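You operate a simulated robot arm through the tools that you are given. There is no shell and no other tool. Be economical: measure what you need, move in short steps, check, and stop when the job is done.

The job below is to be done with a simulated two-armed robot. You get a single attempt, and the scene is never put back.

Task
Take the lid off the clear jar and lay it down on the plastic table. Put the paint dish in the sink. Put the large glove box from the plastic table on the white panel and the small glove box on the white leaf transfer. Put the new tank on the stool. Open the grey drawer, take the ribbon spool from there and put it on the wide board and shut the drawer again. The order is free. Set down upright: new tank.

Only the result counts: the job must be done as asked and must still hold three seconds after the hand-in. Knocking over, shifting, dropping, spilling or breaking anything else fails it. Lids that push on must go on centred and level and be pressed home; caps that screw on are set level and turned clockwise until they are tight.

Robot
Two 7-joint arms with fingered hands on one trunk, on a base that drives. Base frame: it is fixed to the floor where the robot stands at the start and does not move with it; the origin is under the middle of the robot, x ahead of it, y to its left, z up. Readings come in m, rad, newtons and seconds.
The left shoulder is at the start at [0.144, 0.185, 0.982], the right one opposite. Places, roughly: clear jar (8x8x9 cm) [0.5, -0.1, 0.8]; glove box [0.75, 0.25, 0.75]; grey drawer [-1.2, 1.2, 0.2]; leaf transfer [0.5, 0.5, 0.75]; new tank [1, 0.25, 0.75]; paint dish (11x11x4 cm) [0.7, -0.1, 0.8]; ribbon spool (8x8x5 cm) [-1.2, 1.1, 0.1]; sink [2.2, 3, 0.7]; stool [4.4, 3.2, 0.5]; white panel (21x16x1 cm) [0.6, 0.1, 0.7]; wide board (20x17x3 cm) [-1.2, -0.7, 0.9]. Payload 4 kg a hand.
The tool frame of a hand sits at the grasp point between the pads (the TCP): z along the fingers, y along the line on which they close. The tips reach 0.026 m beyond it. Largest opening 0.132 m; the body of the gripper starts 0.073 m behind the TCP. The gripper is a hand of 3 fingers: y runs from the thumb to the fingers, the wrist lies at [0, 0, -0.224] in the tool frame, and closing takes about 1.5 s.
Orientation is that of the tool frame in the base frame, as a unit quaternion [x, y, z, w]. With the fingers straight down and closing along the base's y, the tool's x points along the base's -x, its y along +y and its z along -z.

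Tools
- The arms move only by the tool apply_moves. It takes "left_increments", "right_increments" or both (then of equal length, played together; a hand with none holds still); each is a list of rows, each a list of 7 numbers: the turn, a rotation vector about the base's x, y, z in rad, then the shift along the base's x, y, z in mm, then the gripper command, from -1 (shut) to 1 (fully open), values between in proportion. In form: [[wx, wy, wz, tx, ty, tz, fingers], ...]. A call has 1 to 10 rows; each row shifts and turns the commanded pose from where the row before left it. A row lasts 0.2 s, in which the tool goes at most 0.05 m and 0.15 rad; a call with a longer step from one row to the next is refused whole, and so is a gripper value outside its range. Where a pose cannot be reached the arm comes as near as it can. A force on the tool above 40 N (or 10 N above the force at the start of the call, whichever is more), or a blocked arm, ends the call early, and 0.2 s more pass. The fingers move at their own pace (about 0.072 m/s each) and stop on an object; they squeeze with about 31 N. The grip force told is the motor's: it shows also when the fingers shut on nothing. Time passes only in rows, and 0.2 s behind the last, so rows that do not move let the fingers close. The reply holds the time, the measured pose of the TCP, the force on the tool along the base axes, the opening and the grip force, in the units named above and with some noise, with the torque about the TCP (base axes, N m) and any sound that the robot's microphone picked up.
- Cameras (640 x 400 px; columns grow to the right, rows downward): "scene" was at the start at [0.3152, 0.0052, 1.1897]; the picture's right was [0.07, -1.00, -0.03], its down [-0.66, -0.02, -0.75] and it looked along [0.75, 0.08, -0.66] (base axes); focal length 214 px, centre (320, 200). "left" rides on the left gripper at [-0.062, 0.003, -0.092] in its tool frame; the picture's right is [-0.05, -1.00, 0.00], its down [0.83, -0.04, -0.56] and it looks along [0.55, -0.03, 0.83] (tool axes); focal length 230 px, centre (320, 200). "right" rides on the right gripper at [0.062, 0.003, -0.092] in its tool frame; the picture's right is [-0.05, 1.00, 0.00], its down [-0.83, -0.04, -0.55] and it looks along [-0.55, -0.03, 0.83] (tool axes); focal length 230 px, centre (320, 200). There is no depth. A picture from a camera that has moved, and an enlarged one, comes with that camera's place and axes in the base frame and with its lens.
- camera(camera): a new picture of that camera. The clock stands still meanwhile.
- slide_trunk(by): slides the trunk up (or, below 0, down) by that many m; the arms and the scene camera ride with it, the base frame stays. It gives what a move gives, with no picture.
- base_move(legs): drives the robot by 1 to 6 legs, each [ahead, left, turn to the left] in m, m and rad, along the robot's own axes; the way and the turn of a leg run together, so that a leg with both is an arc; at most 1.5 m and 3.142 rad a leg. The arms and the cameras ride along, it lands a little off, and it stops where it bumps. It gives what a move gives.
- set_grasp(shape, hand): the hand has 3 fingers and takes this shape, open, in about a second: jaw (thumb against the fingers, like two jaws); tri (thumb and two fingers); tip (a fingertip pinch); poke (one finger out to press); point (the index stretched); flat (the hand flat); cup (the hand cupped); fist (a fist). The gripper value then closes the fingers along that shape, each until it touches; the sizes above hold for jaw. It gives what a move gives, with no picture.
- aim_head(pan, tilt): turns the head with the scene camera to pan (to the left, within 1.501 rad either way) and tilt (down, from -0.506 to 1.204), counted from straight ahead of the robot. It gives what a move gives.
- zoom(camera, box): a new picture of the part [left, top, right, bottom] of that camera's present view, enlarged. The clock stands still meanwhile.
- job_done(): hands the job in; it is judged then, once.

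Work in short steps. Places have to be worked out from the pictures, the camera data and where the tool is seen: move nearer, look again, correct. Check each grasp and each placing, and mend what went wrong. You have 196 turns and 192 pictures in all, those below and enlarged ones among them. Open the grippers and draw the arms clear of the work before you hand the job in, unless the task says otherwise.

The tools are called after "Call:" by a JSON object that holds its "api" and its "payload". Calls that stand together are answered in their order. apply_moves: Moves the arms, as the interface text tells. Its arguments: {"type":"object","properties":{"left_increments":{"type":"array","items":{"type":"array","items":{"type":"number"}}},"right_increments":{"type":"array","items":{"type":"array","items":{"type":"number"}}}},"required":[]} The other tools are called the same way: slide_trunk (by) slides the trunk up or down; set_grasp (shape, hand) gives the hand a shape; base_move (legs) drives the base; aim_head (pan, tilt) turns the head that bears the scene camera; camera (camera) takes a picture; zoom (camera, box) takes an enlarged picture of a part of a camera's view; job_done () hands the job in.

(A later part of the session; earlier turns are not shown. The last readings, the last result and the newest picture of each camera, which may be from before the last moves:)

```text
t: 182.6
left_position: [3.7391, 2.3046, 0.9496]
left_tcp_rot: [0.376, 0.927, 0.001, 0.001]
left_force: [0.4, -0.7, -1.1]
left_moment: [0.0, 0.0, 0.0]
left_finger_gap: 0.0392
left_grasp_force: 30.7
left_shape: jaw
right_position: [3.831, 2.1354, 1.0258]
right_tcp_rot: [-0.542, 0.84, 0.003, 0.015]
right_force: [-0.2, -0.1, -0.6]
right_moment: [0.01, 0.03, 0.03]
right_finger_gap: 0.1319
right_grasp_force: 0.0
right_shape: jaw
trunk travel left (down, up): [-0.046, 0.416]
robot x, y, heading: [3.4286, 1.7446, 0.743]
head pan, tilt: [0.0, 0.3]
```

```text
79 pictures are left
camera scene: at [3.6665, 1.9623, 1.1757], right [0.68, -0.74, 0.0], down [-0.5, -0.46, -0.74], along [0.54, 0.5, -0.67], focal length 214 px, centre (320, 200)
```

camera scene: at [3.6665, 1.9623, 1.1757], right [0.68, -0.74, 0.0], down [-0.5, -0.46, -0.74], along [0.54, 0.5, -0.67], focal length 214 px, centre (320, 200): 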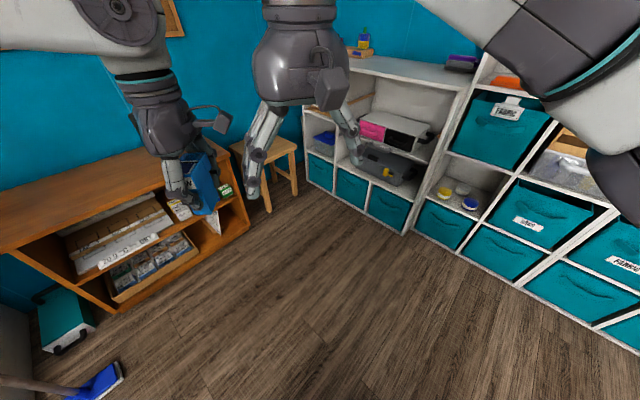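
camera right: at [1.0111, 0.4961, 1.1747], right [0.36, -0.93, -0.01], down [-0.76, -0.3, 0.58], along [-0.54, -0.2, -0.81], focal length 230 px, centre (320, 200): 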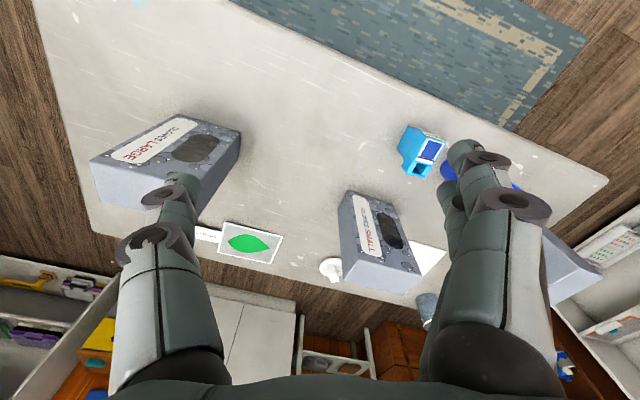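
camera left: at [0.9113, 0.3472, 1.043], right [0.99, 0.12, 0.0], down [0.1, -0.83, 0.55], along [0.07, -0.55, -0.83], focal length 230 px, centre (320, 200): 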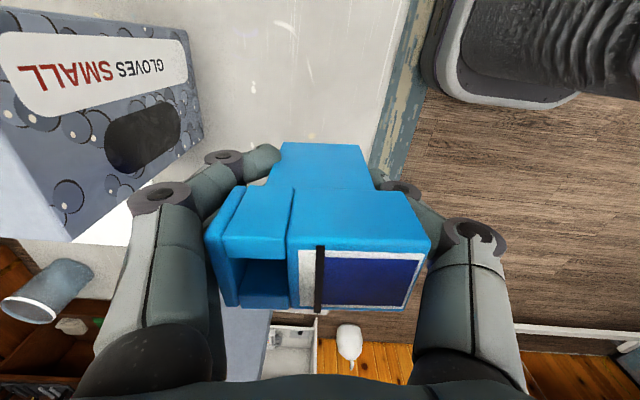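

The stool top is near (4.41, 3.1), z≈0.5. I tuck the right hand back and drive closer.

Call:
{"api": "apply_moves", "payload": {"right_increments": [[0, 0, 0, -30, -35, 20, 1], [0, 0, 0, -30, -35, 20, 1], [0, 0, 0, -25, -30, 20, 1]]}}

Call:
{"api": "base_move", "payload": {"legs": [[0.8, 0.05, 0.1]]}}

Call:
{"api": "aim_head", "payload": {"pan": 0.2, "tilt": 0.5}}

Call:
{"api": "camera", "payload": {"camera": "scene"}}

Call:
{"api": "camera", "payload": {"camera": "left"}}

```text
refused: row 1 steps farther than a row can; nothing moved
```

```text
t: 186.9
left_position: [4.1964, 2.9521, 0.9491]
left_tcp_rot: [0.32, 0.947, 0.0, 0.001]
left_force: [0.3, 0.1, -1.5]
left_moment: [-0.04, 0.0, -0.01]
left_finger_gap: 0.0392
left_grasp_force: 31.1
left_shape: jaw
right_position: [4.3089, 2.7969, 1.0258]
right_tcp_rot: [-0.592, 0.806, 0.003, 0.015]
right_force: [0.2, 0.0, 0.5]
right_moment: [-0.01, -0.03, 0.0]
right_finger_gap: 0.1319
right_grasp_force: 0.1
right_shape: jaw
trunk travel left (down, up): [-0.046, 0.416]
robot x, y, heading: [3.9582, 2.3601, 0.863]
head pan, tilt: [0.0, 0.3]
```

```text
t: 187.6
left_position: [4.196, 2.9527, 0.9496]
left_tcp_rot: [0.32, 0.947, 0.0, 0.002]
left_force: [0.2, 0.9, 0.2]
left_moment: [-0.03, -0.01, 0.0]
left_finger_gap: 0.0392
left_grasp_force: 30.7
left_shape: jaw
right_position: [4.3084, 2.7975, 1.0265]
right_tcp_rot: [-0.593, 0.805, 0.004, 0.016]
right_force: [0.5, 1.0, -0.2]
right_moment: [0.0, 0.03, 0.01]
right_finger_gap: 0.132
right_grasp_force: 0.0
right_shape: jaw
trunk travel left (down, up): [-0.046, 0.416]
robot x, y, heading: [3.9572, 2.3611, 0.861]
head pan, tilt: [0.201, 0.499]
```

```text
78 pictures are left
camera scene: at [4.1435, 2.6076, 1.1609], right [0.86, -0.5, -0.08], down [-0.45, -0.67, -0.6], along [0.24, 0.55, -0.8], focal length 214 px, centre (320, 200)
```

scene: 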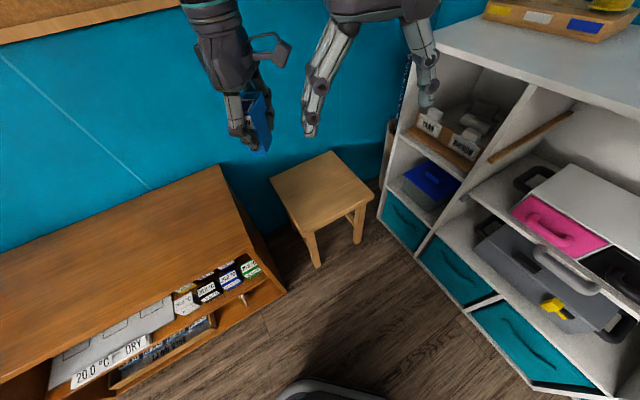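

```text
77 pictures are left
camera left: at [4.2465, 2.9169, 1.0416], right [-0.56, -0.83, 0.0], down [-0.69, 0.47, 0.55], along [-0.46, 0.31, -0.83], focal length 230 px, centre (320, 200)
```

left: 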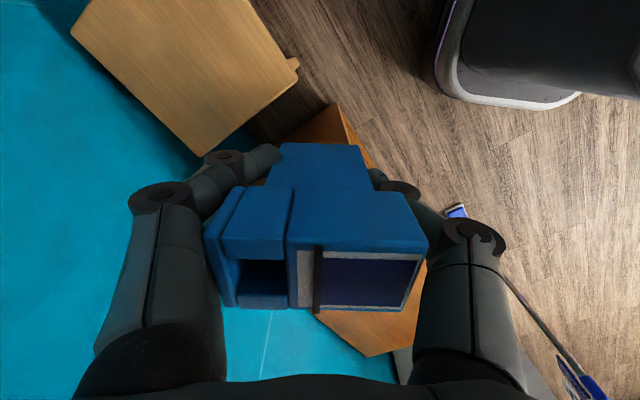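

The stool top spans about x 4.24–4.55, y 2.98–3.31 at z≈0.47. I tuck the right hand, drive 0.2 m closer, then centre the tank over the stool.

Call:
{"api": "apply_moves", "payload": {"right_increments": [[0, 0, 0, -25, -28, 20, 1], [0, 0, 0, -25, -28, 20, 1], [0, 0, 0, -25, -28, 20, 1], [0, 0, 0, -25, -28, 20, 1]]}}

Call:
{"api": "base_move", "payload": {"legs": [[0.2, -0.02, 0]]}}

Call:
{"api": "apply_moves", "payload": {"left_increments": [[0, 0, 0, 18, 18, -40, -1], [0, 0, 0, 18, 18, -40, -1], [0, 0, 0, 0, 0, -45, -1], [0, 0, 0, 0, 0, -45, -1], [0, 0, 0, 0, 0, -45, -1]]}}

Call:
{"api": "camera", "payload": {"camera": "scene"}}

Call:
{"api": "camera", "payload": {"camera": "left"}}

```text
t: 188.6
left_position: [4.1943, 2.9519, 0.9502]
left_tcp_rot: [0.321, 0.947, 0.0, 0.001]
left_force: [-0.9, -0.5, -1.3]
left_moment: [0.02, -0.02, 0.0]
left_finger_gap: 0.039
left_grasp_force: 31.2
left_shape: jaw
right_position: [4.2052, 2.6816, 1.1057]
right_tcp_rot: [-0.591, 0.806, 0.004, 0.016]
right_force: [-1.2, 0.2, 0.7]
right_moment: [0.03, -0.02, 0.0]
right_finger_gap: 0.1319
right_grasp_force: 0.0
right_shape: jaw
trunk travel left (down, up): [-0.046, 0.416]
robot x, y, heading: [3.9564, 2.361, 0.864]
head pan, tilt: [0.201, 0.499]
```

```text
t: 190.2
left_position: [4.3412, 3.0896, 0.9491]
left_tcp_rot: [0.321, 0.947, 0.0, 0.0]
left_force: [1.0, -0.5, -1.2]
left_moment: [-0.03, 0.03, 0.02]
left_finger_gap: 0.0389
left_grasp_force: 30.8
left_shape: jaw
right_position: [4.351, 2.8197, 1.1054]
right_tcp_rot: [-0.591, 0.806, 0.004, 0.016]
right_force: [0.0, 0.5, -0.6]
right_moment: [-0.02, 0.01, -0.01]
right_finger_gap: 0.1323
right_grasp_force: 0.0
right_shape: jaw
trunk travel left (down, up): [-0.046, 0.416]
robot x, y, heading: [4.1029, 2.4984, 0.861]
head pan, tilt: [0.201, 0.499]
```

```text
t: 191.4
left_position: [4.3786, 3.126, 0.7338]
left_tcp_rot: [0.322, 0.947, 0.0, 0.001]
left_force: [-1.1, 0.0, -1.2]
left_moment: [-0.03, 0.01, -0.01]
left_finger_gap: 0.039
left_grasp_force: 31.3
left_shape: jaw
right_position: [4.3523, 2.821, 1.1041]
right_tcp_rot: [-0.591, 0.806, 0.003, 0.015]
right_force: [0.8, -0.2, 0.0]
right_moment: [-0.02, -0.01, -0.02]
right_finger_gap: 0.1319
right_grasp_force: 0.1
right_shape: jaw
trunk travel left (down, up): [-0.046, 0.416]
robot x, y, heading: [4.0984, 2.4938, 0.861]
head pan, tilt: [0.201, 0.499]
```

```text
76 pictures are left
camera scene: at [4.2877, 2.7456, 1.1605], right [0.86, -0.5, -0.08], down [-0.45, -0.67, -0.59], along [0.24, 0.55, -0.8], focal length 214 px, centre (320, 200)
```

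scene: 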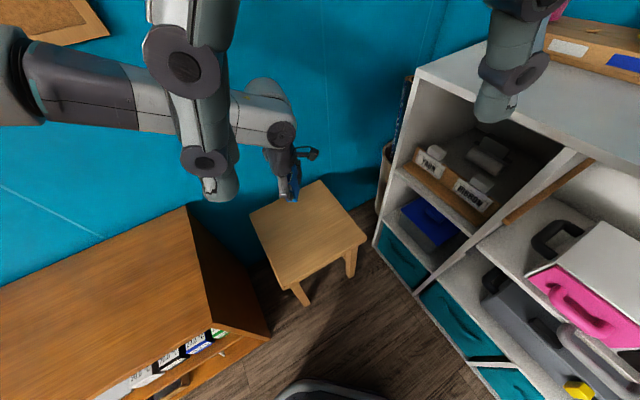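

```text
75 pictures are left
camera left: at [4.4288, 3.0898, 0.8264], right [-0.57, -0.82, 0.0], down [-0.69, 0.47, 0.55], along [-0.46, 0.31, -0.83], focal length 230 px, centre (320, 200)
```

left: 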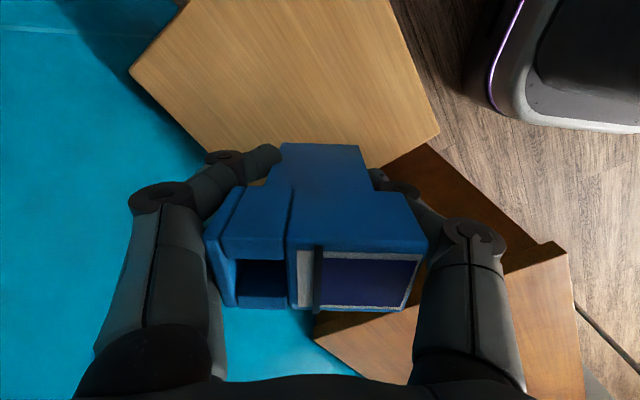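

The tank is over the stool's middle. I lower to just above, then step down to contact.

Call:
{"api": "apply_moves", "payload": {"left_increments": [[0, 0, 0, 5, 8, -45, -1], [0, 0, 0, 0, 0, -45, -1], [0, 0, 0, 0, 0, -45, -1], [0, 0, 0, 0, 0, -25, -1]]}}

Call:
{"api": "apply_moves", "payload": {"left_increments": [[0, 0, 0, 0, 0, -6, -1], [0, 0, 0, 0, 0, -6, -1], [0, 0, 0, 0, 0, -6, -1], [0, 0, 0, 0, 0, -6, -1], [0, 0, 0, 0, 0, -6, -1], [0, 0, 0, 0, 0, -6, -1]]}}

Call:
{"api": "camera", "payload": {"camera": "left"}}

```text
t: 192.4
left_position: [4.3819, 3.1323, 0.5735]
left_tcp_rot: [0.321, 0.947, 0.001, 0.001]
left_force: [0.4, -1.2, -0.4]
left_moment: [-0.02, 0.0, -0.01]
left_finger_gap: 0.0387
left_grasp_force: 30.7
left_shape: jaw
right_position: [4.3517, 2.821, 1.1033]
right_tcp_rot: [-0.59, 0.807, 0.003, 0.015]
right_force: [0.1, -0.5, 0.7]
right_moment: [-0.03, 0.01, 0.05]
right_finger_gap: 0.1318
right_grasp_force: 0.1
right_shape: jaw
trunk travel left (down, up): [-0.046, 0.416]
robot x, y, heading: [4.0972, 2.4946, 0.86]
head pan, tilt: [0.201, 0.499]
```

```text
t: 193.8
left_position: [4.3809, 3.1323, 0.5396]
left_tcp_rot: [0.32, 0.947, 0.001, 0.001]
left_force: [-1.4, 0.2, 0.0]
left_moment: [0.0, 0.01, 0.0]
left_finger_gap: 0.0391
left_grasp_force: 31.4
left_shape: jaw
right_position: [4.3507, 2.822, 1.1034]
right_tcp_rot: [-0.591, 0.807, 0.003, 0.016]
right_force: [-1.1, 0.1, -0.1]
right_moment: [-0.02, 0.03, 0.01]
right_finger_gap: 0.1318
right_grasp_force: 0.0
right_shape: jaw
trunk travel left (down, up): [-0.046, 0.416]
robot x, y, heading: [4.096, 2.4965, 0.863]
head pan, tilt: [0.201, 0.499]
```

```text
74 pictures are left
camera left: at [4.432, 3.097, 0.6309], right [-0.57, -0.82, 0.0], down [-0.69, 0.47, 0.55], along [-0.46, 0.31, -0.83], focal length 230 px, centre (320, 200)
```

left: 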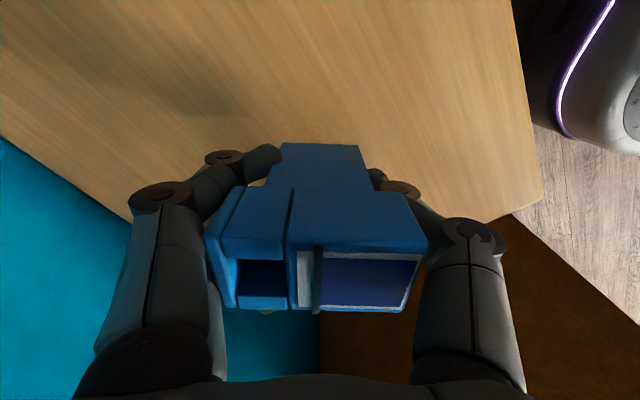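

Call:
{"api": "apply_moves", "payload": {"left_increments": [[0, 0, 0, 0, 0, -5, -1], [0, 0, 0, 0, 0, -5, -1], [0, 0, 0, 0, 0, -5, -1], [0, 0, 0, 0, 0, -5, -1], [0, 0, 0, 0, 0, -5, -1], [0, 0, 0, 0, 0, -5, -1]]}}

Call:
{"api": "apply_moves", "payload": {"left_increments": [[0, 0, 0, 0, 0, -4, -1], [0, 0, 0, 0, 0, -4, -1], [0, 0, 0, 0, 0, -4, -1], [0, 0, 0, 0, 0, -4, -1], [0, 0, 0, 0, 0, -4, -1], [0, 0, 0, 0, 0, -4, -1]]}}

```text
t: 195.2
left_position: [4.3834, 3.1337, 0.5092]
left_tcp_rot: [0.321, 0.947, 0.002, 0.001]
left_force: [-1.8, -0.4, 8.9]
left_moment: [0.05, -0.02, 0.04]
left_finger_gap: 0.039
left_grasp_force: 31.0
left_shape: jaw
right_position: [4.3505, 2.8206, 1.1057]
right_tcp_rot: [-0.591, 0.806, 0.004, 0.016]
right_force: [0.8, -0.8, 0.2]
right_moment: [0.0, -0.02, -0.01]
right_finger_gap: 0.132
right_grasp_force: 0.1
right_shape: jaw
trunk travel left (down, up): [-0.046, 0.416]
robot x, y, heading: [4.0985, 2.4995, 0.862]
head pan, tilt: [0.201, 0.499]
```

```text
t: 195.9
left_position: [4.3853, 3.1347, 0.5078]
left_tcp_rot: [0.321, 0.947, 0.007, 0.004]
left_force: [-8.7, -4.0, 33.3]
left_moment: [-0.31, 0.33, 0.01]
left_finger_gap: 0.0422
left_grasp_force: 31.4
left_shape: jaw
right_position: [4.3489, 2.8193, 1.105]
right_tcp_rot: [-0.592, 0.806, 0.004, 0.018]
right_force: [-0.2, 0.3, -0.1]
right_moment: [-0.01, 0.01, 0.0]
right_finger_gap: 0.1318
right_grasp_force: 0.1
right_shape: jaw
trunk travel left (down, up): [-0.046, 0.416]
robot x, y, heading: [4.0984, 2.4942, 0.87]
head pan, tilt: [0.201, 0.499]
stopped in row 3 (left hand): the force on the tool passed its limit (the readings are from after the stop); the commanded pose is now the measured one
```

Contact with the stool. I relieve the pressure, open and rise.

Call:
{"api": "apply_moves", "payload": {"left_increments": [[0, 0, 0, 0, 0, 2, -1], [0, 0, 0, 0, 0, 0, -0.2], [0, 0, 0, 0, 0, 0, 0.3], [0, 0, 0, 0, 0, 0, 1], [0, 0, 0, 0, 0, 0, 1], [0, 0, 0, 0, 0, 40, 1], [0, 0, 0, 0, 0, 45, 1], [0, 0, 0, 0, 0, 45, 1], [0, 0, 0, 0, 0, 45, 1]]}}

Call:
{"api": "camera", "payload": {"camera": "left"}}

Call:
{"api": "camera", "payload": {"camera": "scene"}}

```text
t: 197.9
left_position: [4.3847, 3.1346, 0.6795]
left_tcp_rot: [0.321, 0.947, 0.004, 0.004]
left_force: [0.0, 0.2, 0.8]
left_moment: [0.01, 0.0, 0.01]
left_finger_gap: 0.1317
left_grasp_force: 0.3
left_shape: jaw
right_position: [4.3502, 2.819, 1.104]
right_tcp_rot: [-0.592, 0.806, 0.004, 0.016]
right_force: [0.4, -0.2, 0.1]
right_moment: [0.03, -0.01, 0.0]
right_finger_gap: 0.1318
right_grasp_force: 0.0
right_shape: jaw
trunk travel left (down, up): [-0.046, 0.416]
robot x, y, heading: [4.0968, 2.4941, 0.865]
head pan, tilt: [0.201, 0.499]
```

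```text
73 pictures are left
camera left: at [4.4335, 3.0989, 0.7732], right [-0.57, -0.82, -0.01], down [-0.69, 0.47, 0.55], along [-0.45, 0.32, -0.83], focal length 230 px, centre (320, 200)
```

left: 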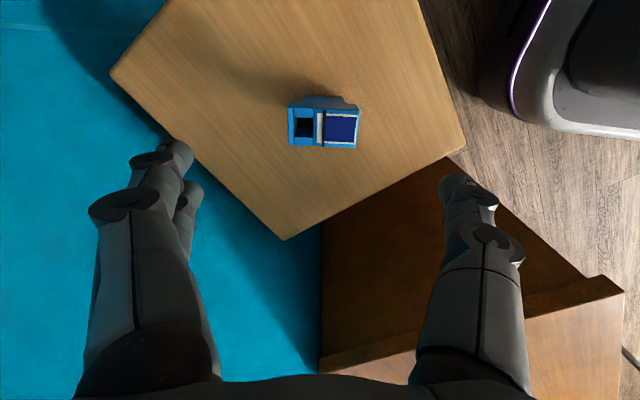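

```text
72 pictures are left
camera scene: at [4.2867, 2.7438, 1.1614], right [0.86, -0.5, -0.08], down [-0.45, -0.67, -0.6], along [0.24, 0.55, -0.8], focal length 214 px, centre (320, 200)
```

scene: 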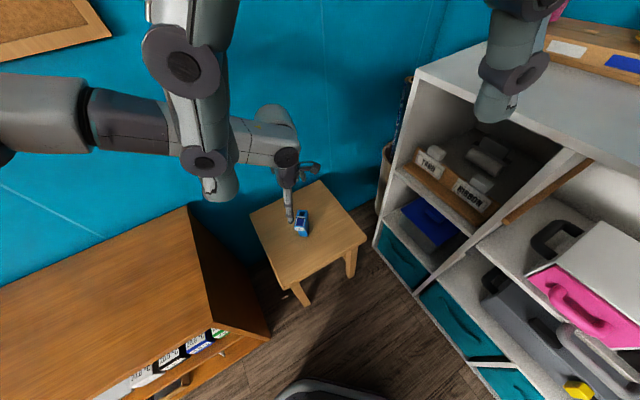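

Tank stands upright on the stool. I raise the left hand and drive back around to the near side of the table, keeping heading along +x.

Call:
{"api": "apply_moves", "payload": {"left_increments": [[0, 0, 0, 0, 0, 45, 1], [0, 0, 0, 0, 0, 45, 1], [0, 0, 0, 0, 0, 45, 1], [0, 0, 0, 0, 0, 45, 1], [0, 0, 0, 0, 0, 45, 1], [0, 0, 0, 0, 0, 45, 1], [0, 0, 0, 0, 0, 45, 1], [0, 0, 0, 0, 0, 45, 1]]}}

Call:
{"api": "base_move", "payload": {"legs": [[-0.75, 0, 0], [0, 0, -0.865], [0, -0.3, 0], [-1.4, 0, 0], [-1.4, 0, 0], [-1.05, 0, 0]]}}

```text
t: 199.7
left_position: [4.3858, 3.1329, 1.041]
left_tcp_rot: [0.32, 0.947, 0.004, 0.003]
left_force: [1.0, -0.4, 0.2]
left_moment: [0.01, 0.0, 0.01]
left_finger_gap: 0.1319
left_grasp_force: 0.1
left_shape: jaw
right_position: [4.35, 2.8219, 1.1045]
right_tcp_rot: [-0.592, 0.806, 0.004, 0.015]
right_force: [0.0, 0.3, 0.8]
right_moment: [-0.03, -0.01, 0.0]
right_finger_gap: 0.132
right_grasp_force: 0.0
right_shape: jaw
trunk travel left (down, up): [-0.046, 0.416]
robot x, y, heading: [4.099, 2.4995, 0.862]
head pan, tilt: [0.201, 0.499]
```

```text
t: 226.1
left_position: [0.3812, 1.8071, 1.0417]
left_tcp_rot: [0.69, 0.723, 0.002, 0.004]
left_force: [0.4, -0.8, 0.1]
left_moment: [-0.01, -0.04, -0.03]
left_finger_gap: 0.132
left_grasp_force: 0.0
left_shape: jaw
right_position: [0.1191, 1.6329, 1.1042]
right_tcp_rot: [-0.196, 0.98, -0.003, 0.016]
right_force: [-0.1, -0.2, -0.1]
right_moment: [0.0, -0.02, 0.02]
right_finger_gap: 0.1319
right_grasp_force: 0.1
right_shape: jaw
trunk travel left (down, up): [-0.046, 0.416]
robot x, y, heading: [-0.2906, 1.6169, -0.01]
head pan, tilt: [0.201, 0.499]
```

I strafe right and drive up to the table so the left hand comes over the LARGE box.

Call:
{"api": "base_move", "payload": {"legs": [[0, -1.147, 0], [0.36, 0, 0.012]]}}

Call:
{"api": "aim_head", "payload": {"pan": 0.3, "tilt": 0.3}}

Call:
{"api": "camera", "payload": {"camera": "scene"}}

Call:
{"api": "camera", "payload": {"camera": "left"}}

```text
t: 234.0
left_position: [0.7269, 0.6209, 1.0413]
left_tcp_rot: [0.695, 0.719, 0.002, 0.005]
left_force: [-0.3, 0.1, 0.1]
left_moment: [-0.02, -0.02, -0.01]
left_finger_gap: 0.1318
left_grasp_force: 0.1
left_shape: jaw
right_position: [0.4624, 0.4487, 1.1044]
right_tcp_rot: [-0.189, 0.982, -0.003, 0.015]
right_force: [-0.2, 0.5, -0.2]
right_moment: [-0.04, 0.01, 0.02]
right_finger_gap: 0.1318
right_grasp_force: 0.0
right_shape: jaw
trunk travel left (down, up): [-0.046, 0.416]
robot x, y, heading: [0.0545, 0.4412, -0.024]
head pan, tilt: [0.201, 0.499]
```

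```text
t: 234.7
left_position: [0.7266, 0.6207, 1.0424]
left_tcp_rot: [0.696, 0.718, 0.002, 0.005]
left_force: [-0.9, -0.1, -1.1]
left_moment: [0.01, -0.01, -0.03]
left_finger_gap: 0.132
left_grasp_force: 0.1
left_shape: jaw
right_position: [0.462, 0.4503, 1.1055]
right_tcp_rot: [-0.188, 0.982, -0.001, 0.016]
right_force: [11.9, 11.9, 21.3]
right_moment: [-1.52, 2.7, -0.57]
right_finger_gap: 0.1319
right_grasp_force: 0.0
right_shape: jaw
trunk travel left (down, up): [-0.046, 0.416]
robot x, y, heading: [0.0554, 0.4383, -0.028]
head pan, tilt: [0.3, 0.3]
```

```text
71 pictures are left
camera scene: at [0.3723, 0.4561, 1.1746], right [0.23, -0.97, -0.12], down [-0.69, -0.07, -0.72], along [0.69, 0.25, -0.68], focal length 214 px, centre (320, 200)
```

scene: 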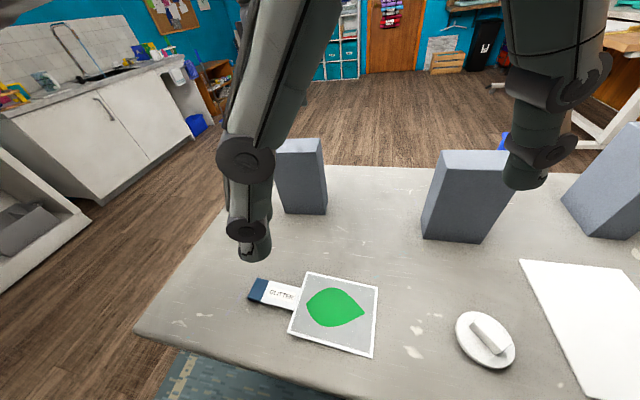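

```text
70 pictures are left
camera left: at [0.7301, 0.5586, 1.1339], right [-1.0, -0.08, -0.01], down [-0.07, 0.83, 0.55], along [-0.04, 0.55, -0.83], focal length 230 px, centre (320, 200)
```

left: 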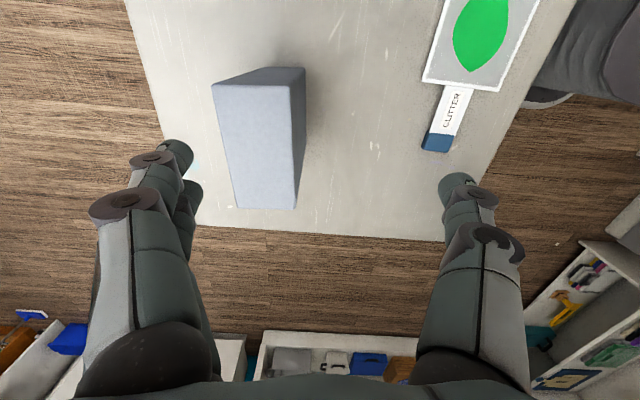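

The right hand is brushing the head, so I move it away. The LARGE box's top centre is (0.780, 0.647); I move the left hand over it.

Call:
{"api": "apply_moves", "payload": {"left_increments": [[0, 0, 0, 27, 13, 0, 1], [0, 0, 0, 26, 13, 0, 1], [0, 0, 0, 0, 0, -40, 1], [0, 0, 0, 0, 0, -30, 1]], "right_increments": [[0, 0, 0, 20, -40, 0, 1], [0, 0, 0, 20, -40, 0, 1], [0, 0, 0, 0, -45, 0, 1], [0, 0, 0, 0, -45, 0, 1]]}}

Call:
{"api": "camera", "payload": {"camera": "left"}}

```text
t: 235.7
left_position: [0.7749, 0.6559, 0.969]
left_tcp_rot: [0.695, 0.719, 0.002, 0.005]
left_force: [0.5, -0.2, -0.4]
left_moment: [0.02, -0.01, -0.02]
left_finger_gap: 0.1318
left_grasp_force: 0.1
left_shape: jaw
left hand out of reach, approached as far as the arm can: row 2
right_position: [0.5036, 0.2788, 1.1035]
right_tcp_rot: [-0.191, 0.982, -0.004, 0.015]
right_force: [1.0, -1.1, 0.6]
right_moment: [0.03, 0.01, 0.0]
right_finger_gap: 0.1318
right_grasp_force: 0.1
right_shape: jaw
trunk travel left (down, up): [-0.046, 0.416]
robot x, y, heading: [0.0557, 0.4447, -0.025]
head pan, tilt: [0.3, 0.3]
```

```text
69 pictures are left
camera left: at [0.7797, 0.5941, 1.0612], right [-1.0, -0.08, -0.01], down [-0.08, 0.83, 0.55], along [-0.04, 0.55, -0.83], focal length 230 px, centre (320, 200)
```

left: 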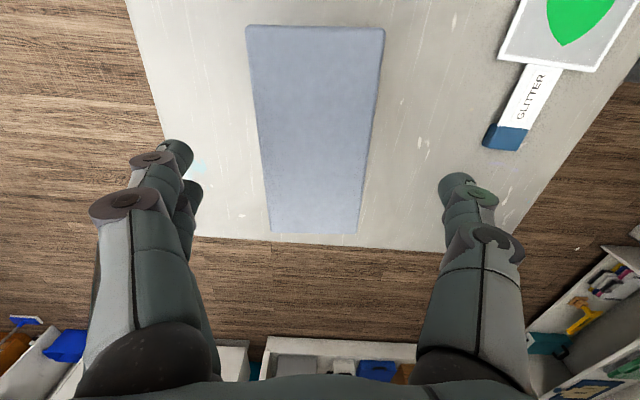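

Centred. I descend to z≈0.90 and close on the box.

Call:
{"api": "apply_moves", "payload": {"left_increments": [[0, 0, 0, 2, -6, -35, 1], [0, 0, 0, 0, 0, -35, 1], [0, 0, 0, 0, 0, 0, -1], [0, 0, 0, 0, 0, 0, -1], [0, 0, 0, 0, 0, 0, -1], [0, 0, 0, 0, 0, 0, -1], [0, 0, 0, 0, 0, 0, -1]]}}

Call:
{"api": "apply_moves", "payload": {"left_increments": [[0, 0, 0, 0, 0, 10, -1], [0, 0, 0, 0, 0, 20, -1]]}}

Call:
{"api": "camera", "payload": {"camera": "scene"}}

```text
t: 237.3
left_position: [0.7744, 0.6465, 0.8981]
left_tcp_rot: [0.696, 0.718, 0.002, 0.003]
left_force: [0.6, -0.4, 0.0]
left_moment: [0.01, -0.03, 0.03]
left_finger_gap: 0.0553
left_grasp_force: 30.4
left_shape: jaw
right_position: [0.5048, 0.2801, 1.1043]
right_tcp_rot: [-0.189, 0.982, -0.003, 0.016]
right_force: [0.9, -0.2, 0.2]
right_moment: [-0.01, 0.0, 0.02]
right_finger_gap: 0.1319
right_grasp_force: 0.0
right_shape: jaw
trunk travel left (down, up): [-0.046, 0.416]
robot x, y, heading: [0.0518, 0.4426, -0.03]
head pan, tilt: [0.3, 0.3]
```

```text
t: 237.9
left_position: [0.7759, 0.6477, 0.9299]
left_tcp_rot: [0.696, 0.718, 0.002, 0.004]
left_force: [0.5, -0.6, -4.1]
left_moment: [0.03, 0.04, 0.03]
left_finger_gap: 0.0552
left_grasp_force: 30.6
left_shape: jaw
right_position: [0.504, 0.2801, 1.1047]
right_tcp_rot: [-0.189, 0.982, -0.004, 0.015]
right_force: [0.1, -0.5, -0.3]
right_moment: [0.01, -0.03, 0.02]
right_finger_gap: 0.1319
right_grasp_force: 0.1
right_shape: jaw
trunk travel left (down, up): [-0.046, 0.416]
robot x, y, heading: [0.0537, 0.4378, -0.025]
head pan, tilt: [0.3, 0.3]
```

```text
68 pictures are left
camera scene: at [0.3729, 0.4574, 1.1778], right [0.24, -0.96, -0.13], down [-0.66, -0.07, -0.75], along [0.71, 0.26, -0.65], focal length 214 px, centre (320, 200)
```

scene: 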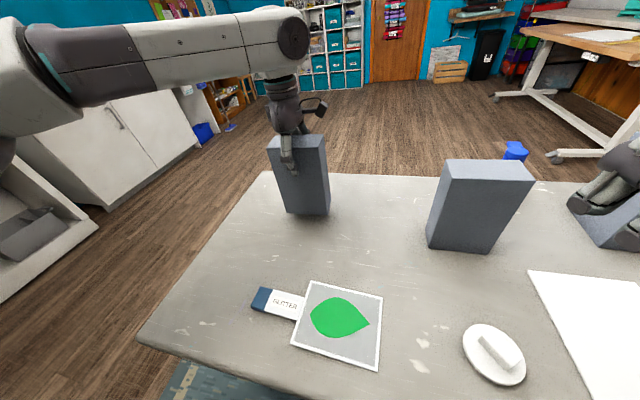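

The box is held. I raise it, back off 0.2 m and strafe right to bring it over the white panel.

Call:
{"api": "apply_moves", "payload": {"left_increments": [[0, 0, 0, 0, 0, 40, -1], [0, 0, 0, 0, 0, 30, -1]]}}

Call:
{"api": "base_move", "payload": {"legs": [[-0.2, 0, 0.02], [0, -0.565, 0]]}}

Call:
{"api": "aim_head", "payload": {"pan": 0.1, "tilt": 0.4}}

Call:
{"api": "camera", "payload": {"camera": "scene"}}

Call:
{"api": "camera", "payload": {"camera": "left"}}

```text
t: 238.5
left_position: [0.7771, 0.6498, 0.9975]
left_tcp_rot: [0.696, 0.718, 0.001, 0.004]
left_force: [0.4, -0.1, -3.7]
left_moment: [0.01, 0.0, 0.0]
left_finger_gap: 0.0555
left_grasp_force: 31.2
left_shape: jaw
right_position: [0.5041, 0.2808, 1.1036]
right_tcp_rot: [-0.189, 0.982, -0.003, 0.015]
right_force: [1.0, -0.1, -0.4]
right_moment: [0.03, 0.0, 0.0]
right_finger_gap: 0.1319
right_grasp_force: 0.0
right_shape: jaw
trunk travel left (down, up): [-0.046, 0.416]
robot x, y, heading: [0.052, 0.4419, -0.023]
head pan, tilt: [0.3, 0.3]
```

```text
t: 243.0
left_position: [0.5787, 0.1092, 0.9984]
left_tcp_rot: [0.68, 0.734, 0.002, 0.004]
left_force: [0.3, 0.5, -4.0]
left_moment: [-0.02, 0.03, 0.0]
left_finger_gap: 0.0555
left_grasp_force: 31.4
left_shape: jaw
right_position: [0.3226, -0.2711, 1.1033]
right_tcp_rot: [-0.211, 0.977, -0.003, 0.016]
right_force: [0.4, 0.0, -0.2]
right_moment: [0.05, 0.01, 0.02]
right_finger_gap: 0.1321
right_grasp_force: 0.0
right_shape: jaw
trunk travel left (down, up): [-0.046, 0.416]
robot x, y, heading: [-0.1341, -0.1307, 0.02]
head pan, tilt: [0.3, 0.3]
```

```text
t: 243.7
left_position: [0.5781, 0.1102, 0.9966]
left_tcp_rot: [0.679, 0.734, 0.001, 0.005]
left_force: [0.7, 0.0, -4.5]
left_moment: [0.0, 0.02, 0.01]
left_finger_gap: 0.0555
left_grasp_force: 30.9
left_shape: jaw
right_position: [0.3235, -0.2701, 1.1048]
right_tcp_rot: [-0.211, 0.977, -0.003, 0.016]
right_force: [-0.2, 0.0, 0.0]
right_moment: [0.01, -0.03, 0.01]
right_finger_gap: 0.1319
right_grasp_force: 0.0
right_shape: jaw
trunk travel left (down, up): [-0.046, 0.416]
robot x, y, heading: [-0.1337, -0.1298, 0.025]
head pan, tilt: [0.099, 0.4]
```

```text
67 pictures are left
camera scene: at [0.1829, -0.1173, 1.1677], right [0.11, -0.99, -0.04], down [-0.74, -0.05, -0.67], along [0.66, 0.11, -0.74], focal length 214 px, centre (320, 200)
```

scene: 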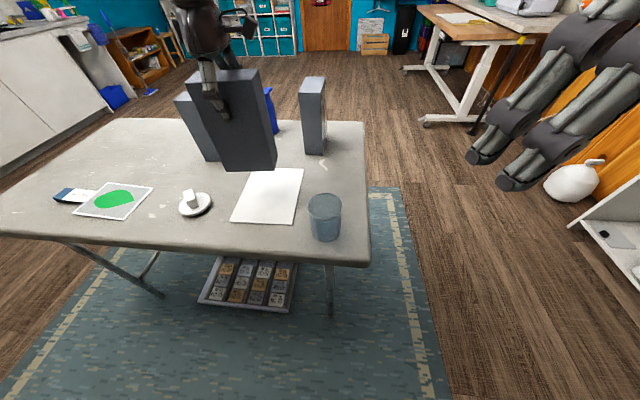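

```text
66 pictures are left
camera left: at [0.585, 0.0491, 1.0903], right [-0.99, -0.13, -0.01], down [-0.11, 0.83, 0.55], along [-0.06, 0.55, -0.83], focal length 230 px, centre (320, 200)
```

left: 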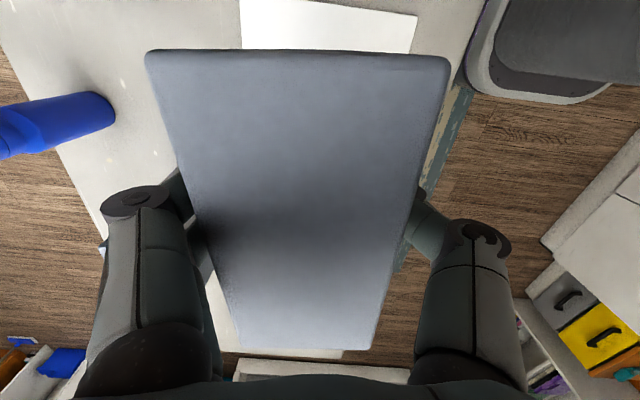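

Panel centre is (0.577, 0.084). I correct position and yaw, then lower onto it.

Call:
{"api": "apply_moves", "payload": {"left_increments": [[0, 0, -0.045, 0, -26, 0, -1], [0, 0, 0, 0, 0, -40, -1], [0, 0, 0, 0, 0, -30, -1], [0, 0, 0, 0, 0, -10, -1]]}}

Call:
{"api": "apply_moves", "payload": {"left_increments": [[0, 0, 0, 0, 0, -4, -1], [0, 0, 0, 0, 0, -3, -1], [0, 0, 0, 0, 0, -3, -1], [0, 0, 0, 0, 0, -3, -1]]}}

Call:
{"api": "camera", "payload": {"camera": "scene"}}

```text
t: 244.7
left_position: [0.5792, 0.0831, 0.918]
left_tcp_rot: [0.695, 0.719, 0.001, 0.004]
left_force: [0.3, 1.3, -3.7]
left_moment: [-0.03, 0.05, 0.01]
left_finger_gap: 0.0556
left_grasp_force: 30.8
left_shape: jaw
right_position: [0.3226, -0.2688, 1.1039]
right_tcp_rot: [-0.211, 0.977, -0.003, 0.015]
right_force: [0.2, -0.4, 0.6]
right_moment: [-0.02, -0.01, -0.01]
right_finger_gap: 0.132
right_grasp_force: 0.2
right_shape: jaw
trunk travel left (down, up): [-0.046, 0.416]
robot x, y, heading: [-0.1359, -0.1292, 0.021]
head pan, tilt: [0.099, 0.4]
```

```text
t: 245.7
left_position: [0.5776, 0.0845, 0.9035]
left_tcp_rot: [0.696, 0.718, 0.001, 0.004]
left_force: [-0.5, 0.2, -4.4]
left_moment: [0.01, 0.05, 0.03]
left_finger_gap: 0.0556
left_grasp_force: 30.7
left_shape: jaw
right_position: [0.3217, -0.2704, 1.1034]
right_tcp_rot: [-0.211, 0.977, -0.003, 0.016]
right_force: [0.1, -0.7, 0.5]
right_moment: [0.02, 0.0, 0.0]
right_finger_gap: 0.132
right_grasp_force: 0.1
right_shape: jaw
trunk travel left (down, up): [-0.046, 0.416]
robot x, y, heading: [-0.1341, -0.1266, 0.019]
head pan, tilt: [0.099, 0.4]
```

```text
65 pictures are left
camera scene: at [0.1829, -0.1176, 1.1677], right [0.11, -0.99, -0.04], down [-0.74, -0.05, -0.67], along [0.66, 0.1, -0.74], focal length 214 px, centre (320, 200)
```

scene: 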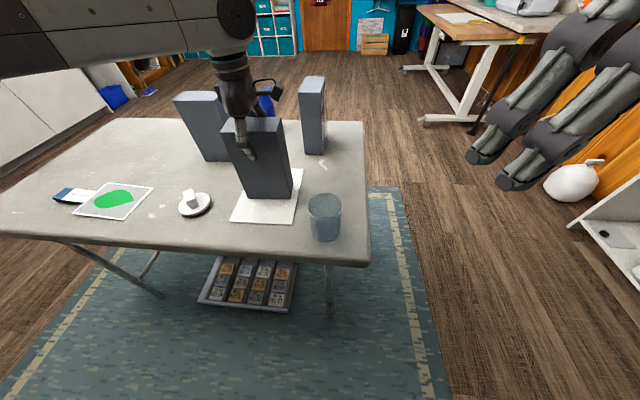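

Just about on the panel; I step down 2 mm at a time to contact.

Call:
{"api": "apply_moves", "payload": {"left_increments": [[0, 0, 0, 0, 0, -2, -1], [0, 0, 0, 0, 0, -2, -1], [0, 0, 0, 0, 0, -2, -1], [0, 0, 0, 0, 0, -2, -1]]}}

Call:
{"api": "zoom", "payload": {"camera": "scene", "box": [210, 110, 330, 240]}}

```text
t: 246.7
left_position: [0.5774, 0.0847, 0.9019]
left_tcp_rot: [0.695, 0.719, 0.004, 0.007]
left_force: [1.8, 2.8, 17.6]
left_moment: [0.06, -0.06, 0.01]
left_finger_gap: 0.0557
left_grasp_force: 30.8
left_shape: jaw
right_position: [0.3186, -0.2696, 1.1048]
right_tcp_rot: [-0.211, 0.977, -0.003, 0.017]
right_force: [-0.2, 0.6, 0.9]
right_moment: [0.02, 0.03, 0.02]
right_finger_gap: 0.132
right_grasp_force: 0.1
right_shape: jaw
trunk travel left (down, up): [-0.046, 0.416]
robot x, y, heading: [-0.1355, -0.1298, 0.019]
head pan, tilt: [0.099, 0.4]
```

```text
3.08 times, centred on (270, 175) of scene
camera zoom: at [0.1802, -0.1179, 1.1691], right [0.11, -0.99, -0.04], down [-0.74, -0.05, -0.67], along [0.66, 0.11, -0.74], focal length 660 px, centre (474, 277)
```

zoom: 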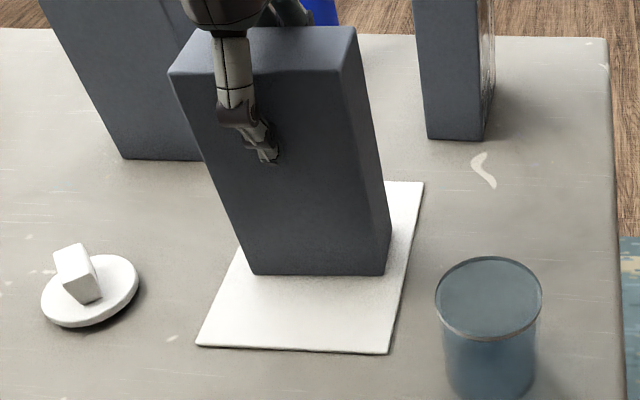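

The box stands on the panel. I release and rise straight up.

Call:
{"api": "apply_moves", "payload": {"left_increments": [[0, 0, 0, 0, 0, 1, -1], [0, 0, 0, 0, 0, 0, 0], [0, 0, 0, 0, 0, 0, 1], [0, 0, 0, 0, 0, 0, 1], [0, 0, 0, 0, 0, 30, 1], [0, 0, 0, 0, 0, 45, 1], [0, 0, 0, 0, 0, 45, 1], [0, 0, 0, 0, 0, 30, 1]]}}

Call:
{"api": "base_move", "payload": {"legs": [[0, 0.2, -0.02], [0.18, 0, 0]]}}

Call:
{"api": "camera", "payload": {"camera": "left"}}

Call:
{"api": "camera", "payload": {"camera": "scene"}}

```text
t: 248.5
left_position: [0.5636, 0.0996, 1.046]
left_tcp_rot: [0.695, 0.719, 0.003, 0.004]
left_force: [0.3, -0.6, 0.1]
left_moment: [0.0, 0.01, 0.0]
left_finger_gap: 0.1318
left_grasp_force: 0.0
left_shape: jaw
left hand out of reach, approached as far as the arm can: row 7, 8
right_position: [0.3211, -0.2706, 1.1046]
right_tcp_rot: [-0.211, 0.977, -0.003, 0.015]
right_force: [-0.3, -0.6, -0.1]
right_moment: [-0.02, -0.04, 0.0]
right_finger_gap: 0.1318
right_grasp_force: 0.1
right_shape: jaw
trunk travel left (down, up): [-0.046, 0.416]
robot x, y, heading: [-0.1352, -0.1318, 0.018]
head pan, tilt: [0.099, 0.4]
```

```text
t: 251.3
left_position: [0.7565, 0.2841, 1.0437]
left_tcp_rot: [0.704, 0.71, 0.001, 0.005]
left_force: [0.7, 0.5, -0.7]
left_moment: [-0.03, 0.01, 0.0]
left_finger_gap: 0.1319
left_grasp_force: 0.1
left_shape: jaw
right_position: [0.5067, -0.0805, 1.1045]
right_tcp_rot: [-0.2, 0.98, -0.003, 0.016]
right_force: [0.2, 0.5, -0.4]
right_moment: [-0.01, -0.01, 0.01]
right_finger_gap: 0.1319
right_grasp_force: 0.1
right_shape: jaw
trunk travel left (down, up): [-0.046, 0.416]
robot x, y, heading: [0.0507, 0.0711, -0.001]
head pan, tilt: [0.099, 0.4]
```

```text
63 pictures are left
camera left: at [0.7596, 0.2222, 1.137], right [-1.0, -0.06, -0.01], down [-0.06, 0.83, 0.55], along [-0.03, 0.55, -0.83], focal length 230 px, centre (320, 200)
```

left: 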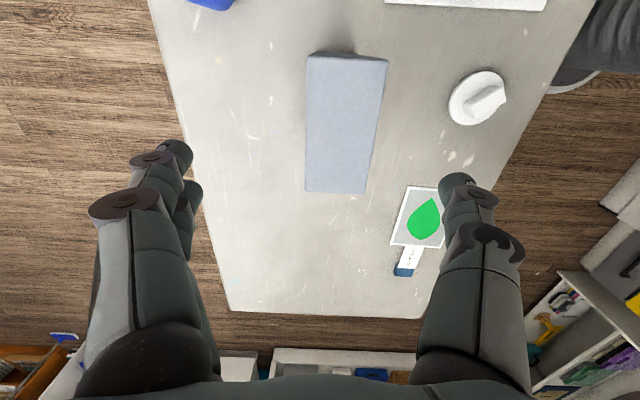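

```text
62 pictures are left
camera scene: at [0.37, 0.075, 1.1679], right [0.09, -1.0, -0.04], down [-0.74, -0.04, -0.67], along [0.66, 0.09, -0.74], focal length 214 px, centre (320, 200)
```

scene: 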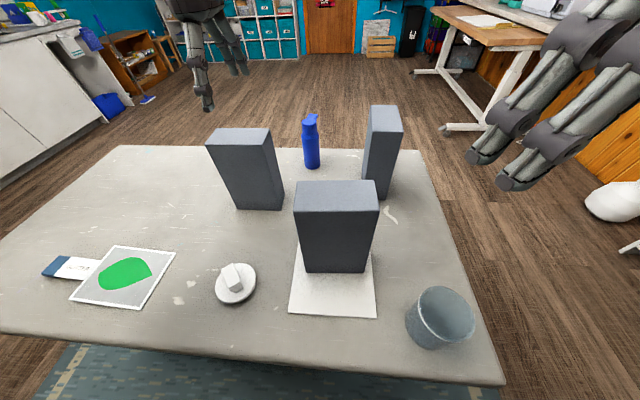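

LARGE stands on the panel. The SMALL box top centre is at (0.738, 0.286); I align, descend and grip it.

Call:
{"api": "apply_moves", "payload": {"left_increments": [[0, 0, 0, -18, 2, -30, 1], [0, 0, 0, 0, 0, -40, 1], [0, 0, 0, 0, 0, -40, 1], [0, 0, 0, 0, 0, -34, 1], [0, 0, 0, 0, 0, 0, -1], [0, 0, 0, 0, 0, 0, -1], [0, 0, 0, 0, 0, 0, -1], [0, 0, 0, 0, 0, 0, -1], [0, 0, 0, 0, 0, 0, -1]]}}

Call:
{"api": "apply_moves", "payload": {"left_increments": [[0, 0, 0, 0, 0, 10, -1], [0, 0, 0, 0, 0, 30, -1], [0, 0, 0, 0, 0, 40, -1], [0, 0, 0, 0, 0, 20, -1]]}}

Call:
{"api": "camera", "payload": {"camera": "left"}}

```text
t: 253.3
left_position: [0.7411, 0.2887, 0.902]
left_tcp_rot: [0.704, 0.71, 0.001, 0.005]
left_force: [0.8, 0.3, -0.2]
left_moment: [0.02, 0.04, 0.0]
left_finger_gap: 0.0553
left_grasp_force: 31.5
left_shape: jaw
right_position: [0.5058, -0.081, 1.1036]
right_tcp_rot: [-0.201, 0.979, -0.003, 0.016]
right_force: [0.0, -0.1, 0.9]
right_moment: [0.0, 0.03, 0.0]
right_finger_gap: 0.1319
right_grasp_force: 0.0
right_shape: jaw
trunk travel left (down, up): [-0.046, 0.416]
robot x, y, heading: [0.0492, 0.0675, 0.001]
head pan, tilt: [0.099, 0.4]
```

```text
t: 254.3
left_position: [0.7387, 0.2886, 0.9988]
left_tcp_rot: [0.703, 0.711, 0.0, 0.005]
left_force: [-0.2, -0.1, -4.4]
left_moment: [0.05, 0.02, 0.02]
left_finger_gap: 0.0552
left_grasp_force: 31.2
left_shape: jaw
right_position: [0.5064, -0.0809, 1.1032]
right_tcp_rot: [-0.201, 0.98, -0.003, 0.015]
right_force: [0.5, -0.4, 0.5]
right_moment: [0.0, 0.02, 0.03]
right_finger_gap: 0.132
right_grasp_force: 0.1
right_shape: jaw
trunk travel left (down, up): [-0.046, 0.416]
robot x, y, heading: [0.0506, 0.0674, 0.001]
head pan, tilt: [0.099, 0.4]
```

```text
61 pictures are left
camera left: at [0.7411, 0.2261, 1.0919], right [-1.0, -0.06, -0.01], down [-0.06, 0.83, 0.55], along [-0.03, 0.55, -0.83], focal length 230 px, centre (320, 200)
```

left: 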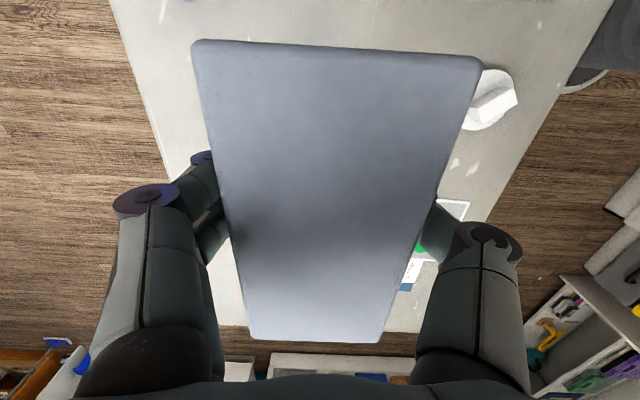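

Held. I strafe left and back so the box comes over the leaf transfer.

Call:
{"api": "base_move", "payload": {"legs": [[0, 0.24, 0], [-0.21, 0, 0]]}}

Call:
{"api": "aim_head", "payload": {"pan": 0.3, "tilt": 0.4}}

Call:
{"api": "camera", "payload": {"camera": "scene"}}

```text
t: 257.3
left_position: [0.531, 0.5262, 0.9987]
left_tcp_rot: [0.704, 0.71, 0.001, 0.006]
left_force: [0.1, 0.6, -4.7]
left_moment: [0.02, -0.02, 0.0]
left_finger_gap: 0.0555
left_grasp_force: 31.4
left_shape: jaw
right_position: [0.2979, 0.1593, 1.1029]
right_tcp_rot: [-0.201, 0.98, -0.002, 0.016]
right_force: [0.4, -0.4, 0.3]
right_moment: [0.0, 0.01, 0.03]
right_finger_gap: 0.1318
right_grasp_force: 0.1
right_shape: jaw
trunk travel left (down, up): [-0.046, 0.416]
robot x, y, heading: [-0.157, 0.3064, -0.004]
head pan, tilt: [0.099, 0.4]
```

```text
t: 258.0
left_position: [0.53, 0.5261, 0.9991]
left_tcp_rot: [0.705, 0.71, 0.002, 0.005]
left_force: [-1.0, 0.0, -3.9]
left_moment: [0.01, 0.03, 0.0]
left_finger_gap: 0.0553
left_grasp_force: 31.5
left_shape: jaw
right_position: [0.2961, 0.1581, 1.1033]
right_tcp_rot: [-0.2, 0.98, -0.003, 0.016]
right_force: [0.2, 0.1, 0.3]
right_moment: [0.0, 0.01, -0.01]
right_finger_gap: 0.1319
right_grasp_force: 0.0
right_shape: jaw
trunk travel left (down, up): [-0.046, 0.416]
robot x, y, heading: [-0.1543, 0.3053, 0.002]
head pan, tilt: [0.3, 0.4]
```

```text
60 pictures are left
camera scene: at [0.158, 0.3327, 1.1694], right [0.26, -0.96, -0.13], down [-0.73, -0.11, -0.68], along [0.63, 0.27, -0.73], focal length 214 px, centre (320, 200)
```

scene: 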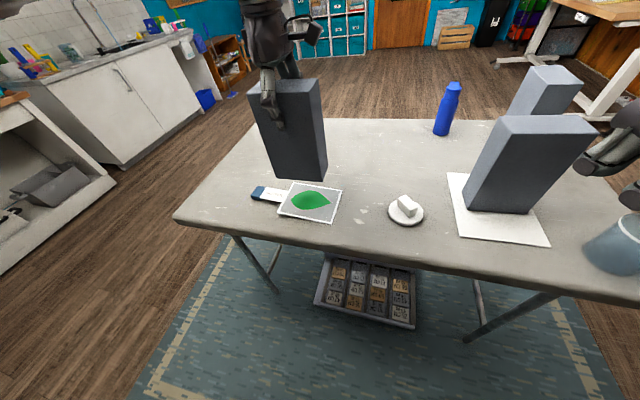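

Leaf centre is (0.526, 0.522). I fine-tune and lower.

Call:
{"api": "apply_moves", "payload": {"left_increments": [[0, 0, 0, -4, -4, -30, -1], [0, 0, 0, 0, 0, -30, -1], [0, 0, 0, 0, 0, -20, -1]]}}

Call:
{"api": "apply_moves", "payload": {"left_increments": [[0, 0, 0, 0, 0, -4, -1], [0, 0, 0, 0, 0, -3, -1], [0, 0, 0, 0, 0, -3, -1], [0, 0, 0, 0, 0, -3, -1]]}}

Call:
{"api": "apply_moves", "payload": {"left_increments": [[0, 0, 0, 0, 0, -2, -1], [0, 0, 0, 0, 0, -2, -1], [0, 0, 0, 0, 0, -2, -1]]}}

Call:
{"api": "zoom", "payload": {"camera": "scene", "box": [240, 100, 380, 240]}}

```text
t: 258.8
left_position: [0.5266, 0.5235, 0.92]
left_tcp_rot: [0.704, 0.71, 0.001, 0.005]
left_force: [0.3, -0.3, -4.0]
left_moment: [0.03, -0.01, 0.05]
left_finger_gap: 0.0553
left_grasp_force: 30.9
left_shape: jaw
right_position: [0.2974, 0.1594, 1.1032]
right_tcp_rot: [-0.2, 0.98, -0.003, 0.015]
right_force: [-0.5, -0.3, 0.4]
right_moment: [-0.02, -0.02, 0.0]
right_finger_gap: 0.132
right_grasp_force: 0.0
right_shape: jaw
trunk travel left (down, up): [-0.046, 0.416]
robot x, y, heading: [-0.1567, 0.3106, -0.003]
head pan, tilt: [0.3, 0.4]
```

```text
t: 259.8
left_position: [0.5259, 0.5222, 0.9083]
left_tcp_rot: [0.705, 0.709, 0.002, 0.006]
left_force: [0.3, -2.1, 4.8]
left_moment: [0.1, 0.05, -0.01]
left_finger_gap: 0.0553
left_grasp_force: 30.7
left_shape: jaw
right_position: [0.2964, 0.1583, 1.1033]
right_tcp_rot: [-0.199, 0.98, -0.003, 0.016]
right_force: [0.0, -0.6, -0.5]
right_moment: [0.0, 0.0, -0.01]
right_finger_gap: 0.1318
right_grasp_force: 0.0
right_shape: jaw
trunk travel left (down, up): [-0.046, 0.416]
robot x, y, heading: [-0.1569, 0.3093, -0.005]
head pan, tilt: [0.3, 0.4]
```

```text
t: 260.6
left_position: [0.5248, 0.5228, 0.9064]
left_tcp_rot: [0.704, 0.71, 0.004, 0.007]
left_force: [0.5, 3.0, 28.1]
left_moment: [0.19, 0.06, -0.05]
left_finger_gap: 0.0556
left_grasp_force: 31.0
left_shape: jaw
right_position: [0.2923, 0.158, 1.1063]
right_tcp_rot: [-0.201, 0.979, -0.004, 0.017]
right_force: [0.9, -0.3, 0.4]
right_moment: [0.0, 0.02, -0.02]
right_finger_gap: 0.1321
right_grasp_force: 0.1
right_shape: jaw
trunk travel left (down, up): [-0.046, 0.416]
robot x, y, heading: [-0.158, 0.3057, -0.001]
head pan, tilt: [0.3, 0.4]
```

```text
2.86 times, centred on (310, 170) of scene
camera zoom: at [0.1542, 0.3323, 1.1711], right [0.27, -0.96, -0.13], down [-0.73, -0.11, -0.68], along [0.64, 0.27, -0.72], focal length 613 px, centre (349, 286)
```

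zoom: 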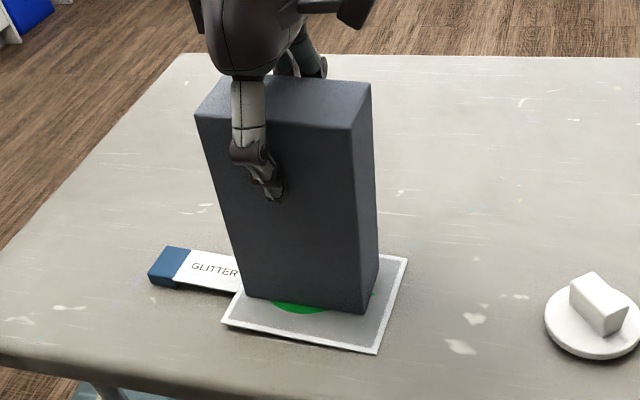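

The SMALL box stands on the leaf transfer. I release and rise, then raise the trunk.

Call:
{"api": "apply_moves", "payload": {"left_increments": [[0, 0, 0, 0, 0, 1, -1], [0, 0, 0, 0, 0, 0, 0], [0, 0, 0, 0, 0, 0, 1], [0, 0, 0, 0, 0, 0, 1], [0, 0, 0, 0, 0, 30, 1], [0, 0, 0, 0, 0, 45, 1], [0, 0, 0, 0, 0, 40, 1]]}}

Call:
{"api": "slide_trunk", "payload": {"by": 0.1}}

Call:
{"api": "camera", "payload": {"camera": "scene"}}

```text
t: 262.2
left_position: [0.5251, 0.5204, 1.0186]
left_tcp_rot: [0.704, 0.71, 0.002, 0.005]
left_force: [-0.3, -0.1, 0.4]
left_moment: [0.02, -0.02, -0.03]
left_finger_gap: 0.1318
left_grasp_force: 0.1
left_shape: jaw
right_position: [0.2968, 0.1596, 1.1042]
right_tcp_rot: [-0.199, 0.98, -0.003, 0.016]
right_force: [0.5, 0.2, -0.6]
right_moment: [0.02, 0.02, 0.01]
right_finger_gap: 0.1322
right_grasp_force: 0.1
right_shape: jaw
trunk travel left (down, up): [-0.046, 0.416]
robot x, y, heading: [-0.1585, 0.3074, -0.002]
head pan, tilt: [0.3, 0.4]
```

```text
t: 263.5
left_position: [0.5167, 0.5227, 1.1336]
left_tcp_rot: [0.704, 0.71, 0.009, 0.013]
left_force: [0.3, -0.8, 0.2]
left_moment: [0.03, 0.02, 0.01]
left_finger_gap: 0.132
left_grasp_force: 0.2
left_shape: jaw
right_position: [0.2975, 0.1578, 1.2035]
right_tcp_rot: [-0.199, 0.98, -0.003, 0.016]
right_force: [-0.2, -0.1, 0.1]
right_moment: [0.0, 0.02, 0.02]
right_finger_gap: 0.1318
right_grasp_force: 0.0
right_shape: jaw
trunk travel left (down, up): [-0.146, 0.316]
robot x, y, heading: [-0.1566, 0.3071, 0.003]
head pan, tilt: [0.3, 0.4]
```

```text
58 pictures are left
camera scene: at [0.0636, 0.3328, 1.3256], right [0.28, -0.96, -0.07], down [-0.59, -0.11, -0.8], along [0.75, 0.27, -0.6], focal length 214 px, centre (320, 200)
```

scene: 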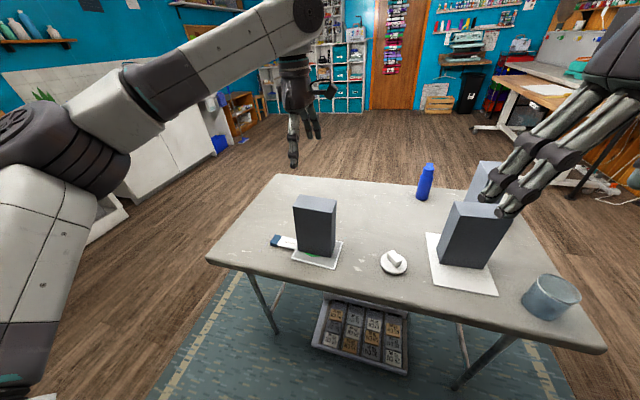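

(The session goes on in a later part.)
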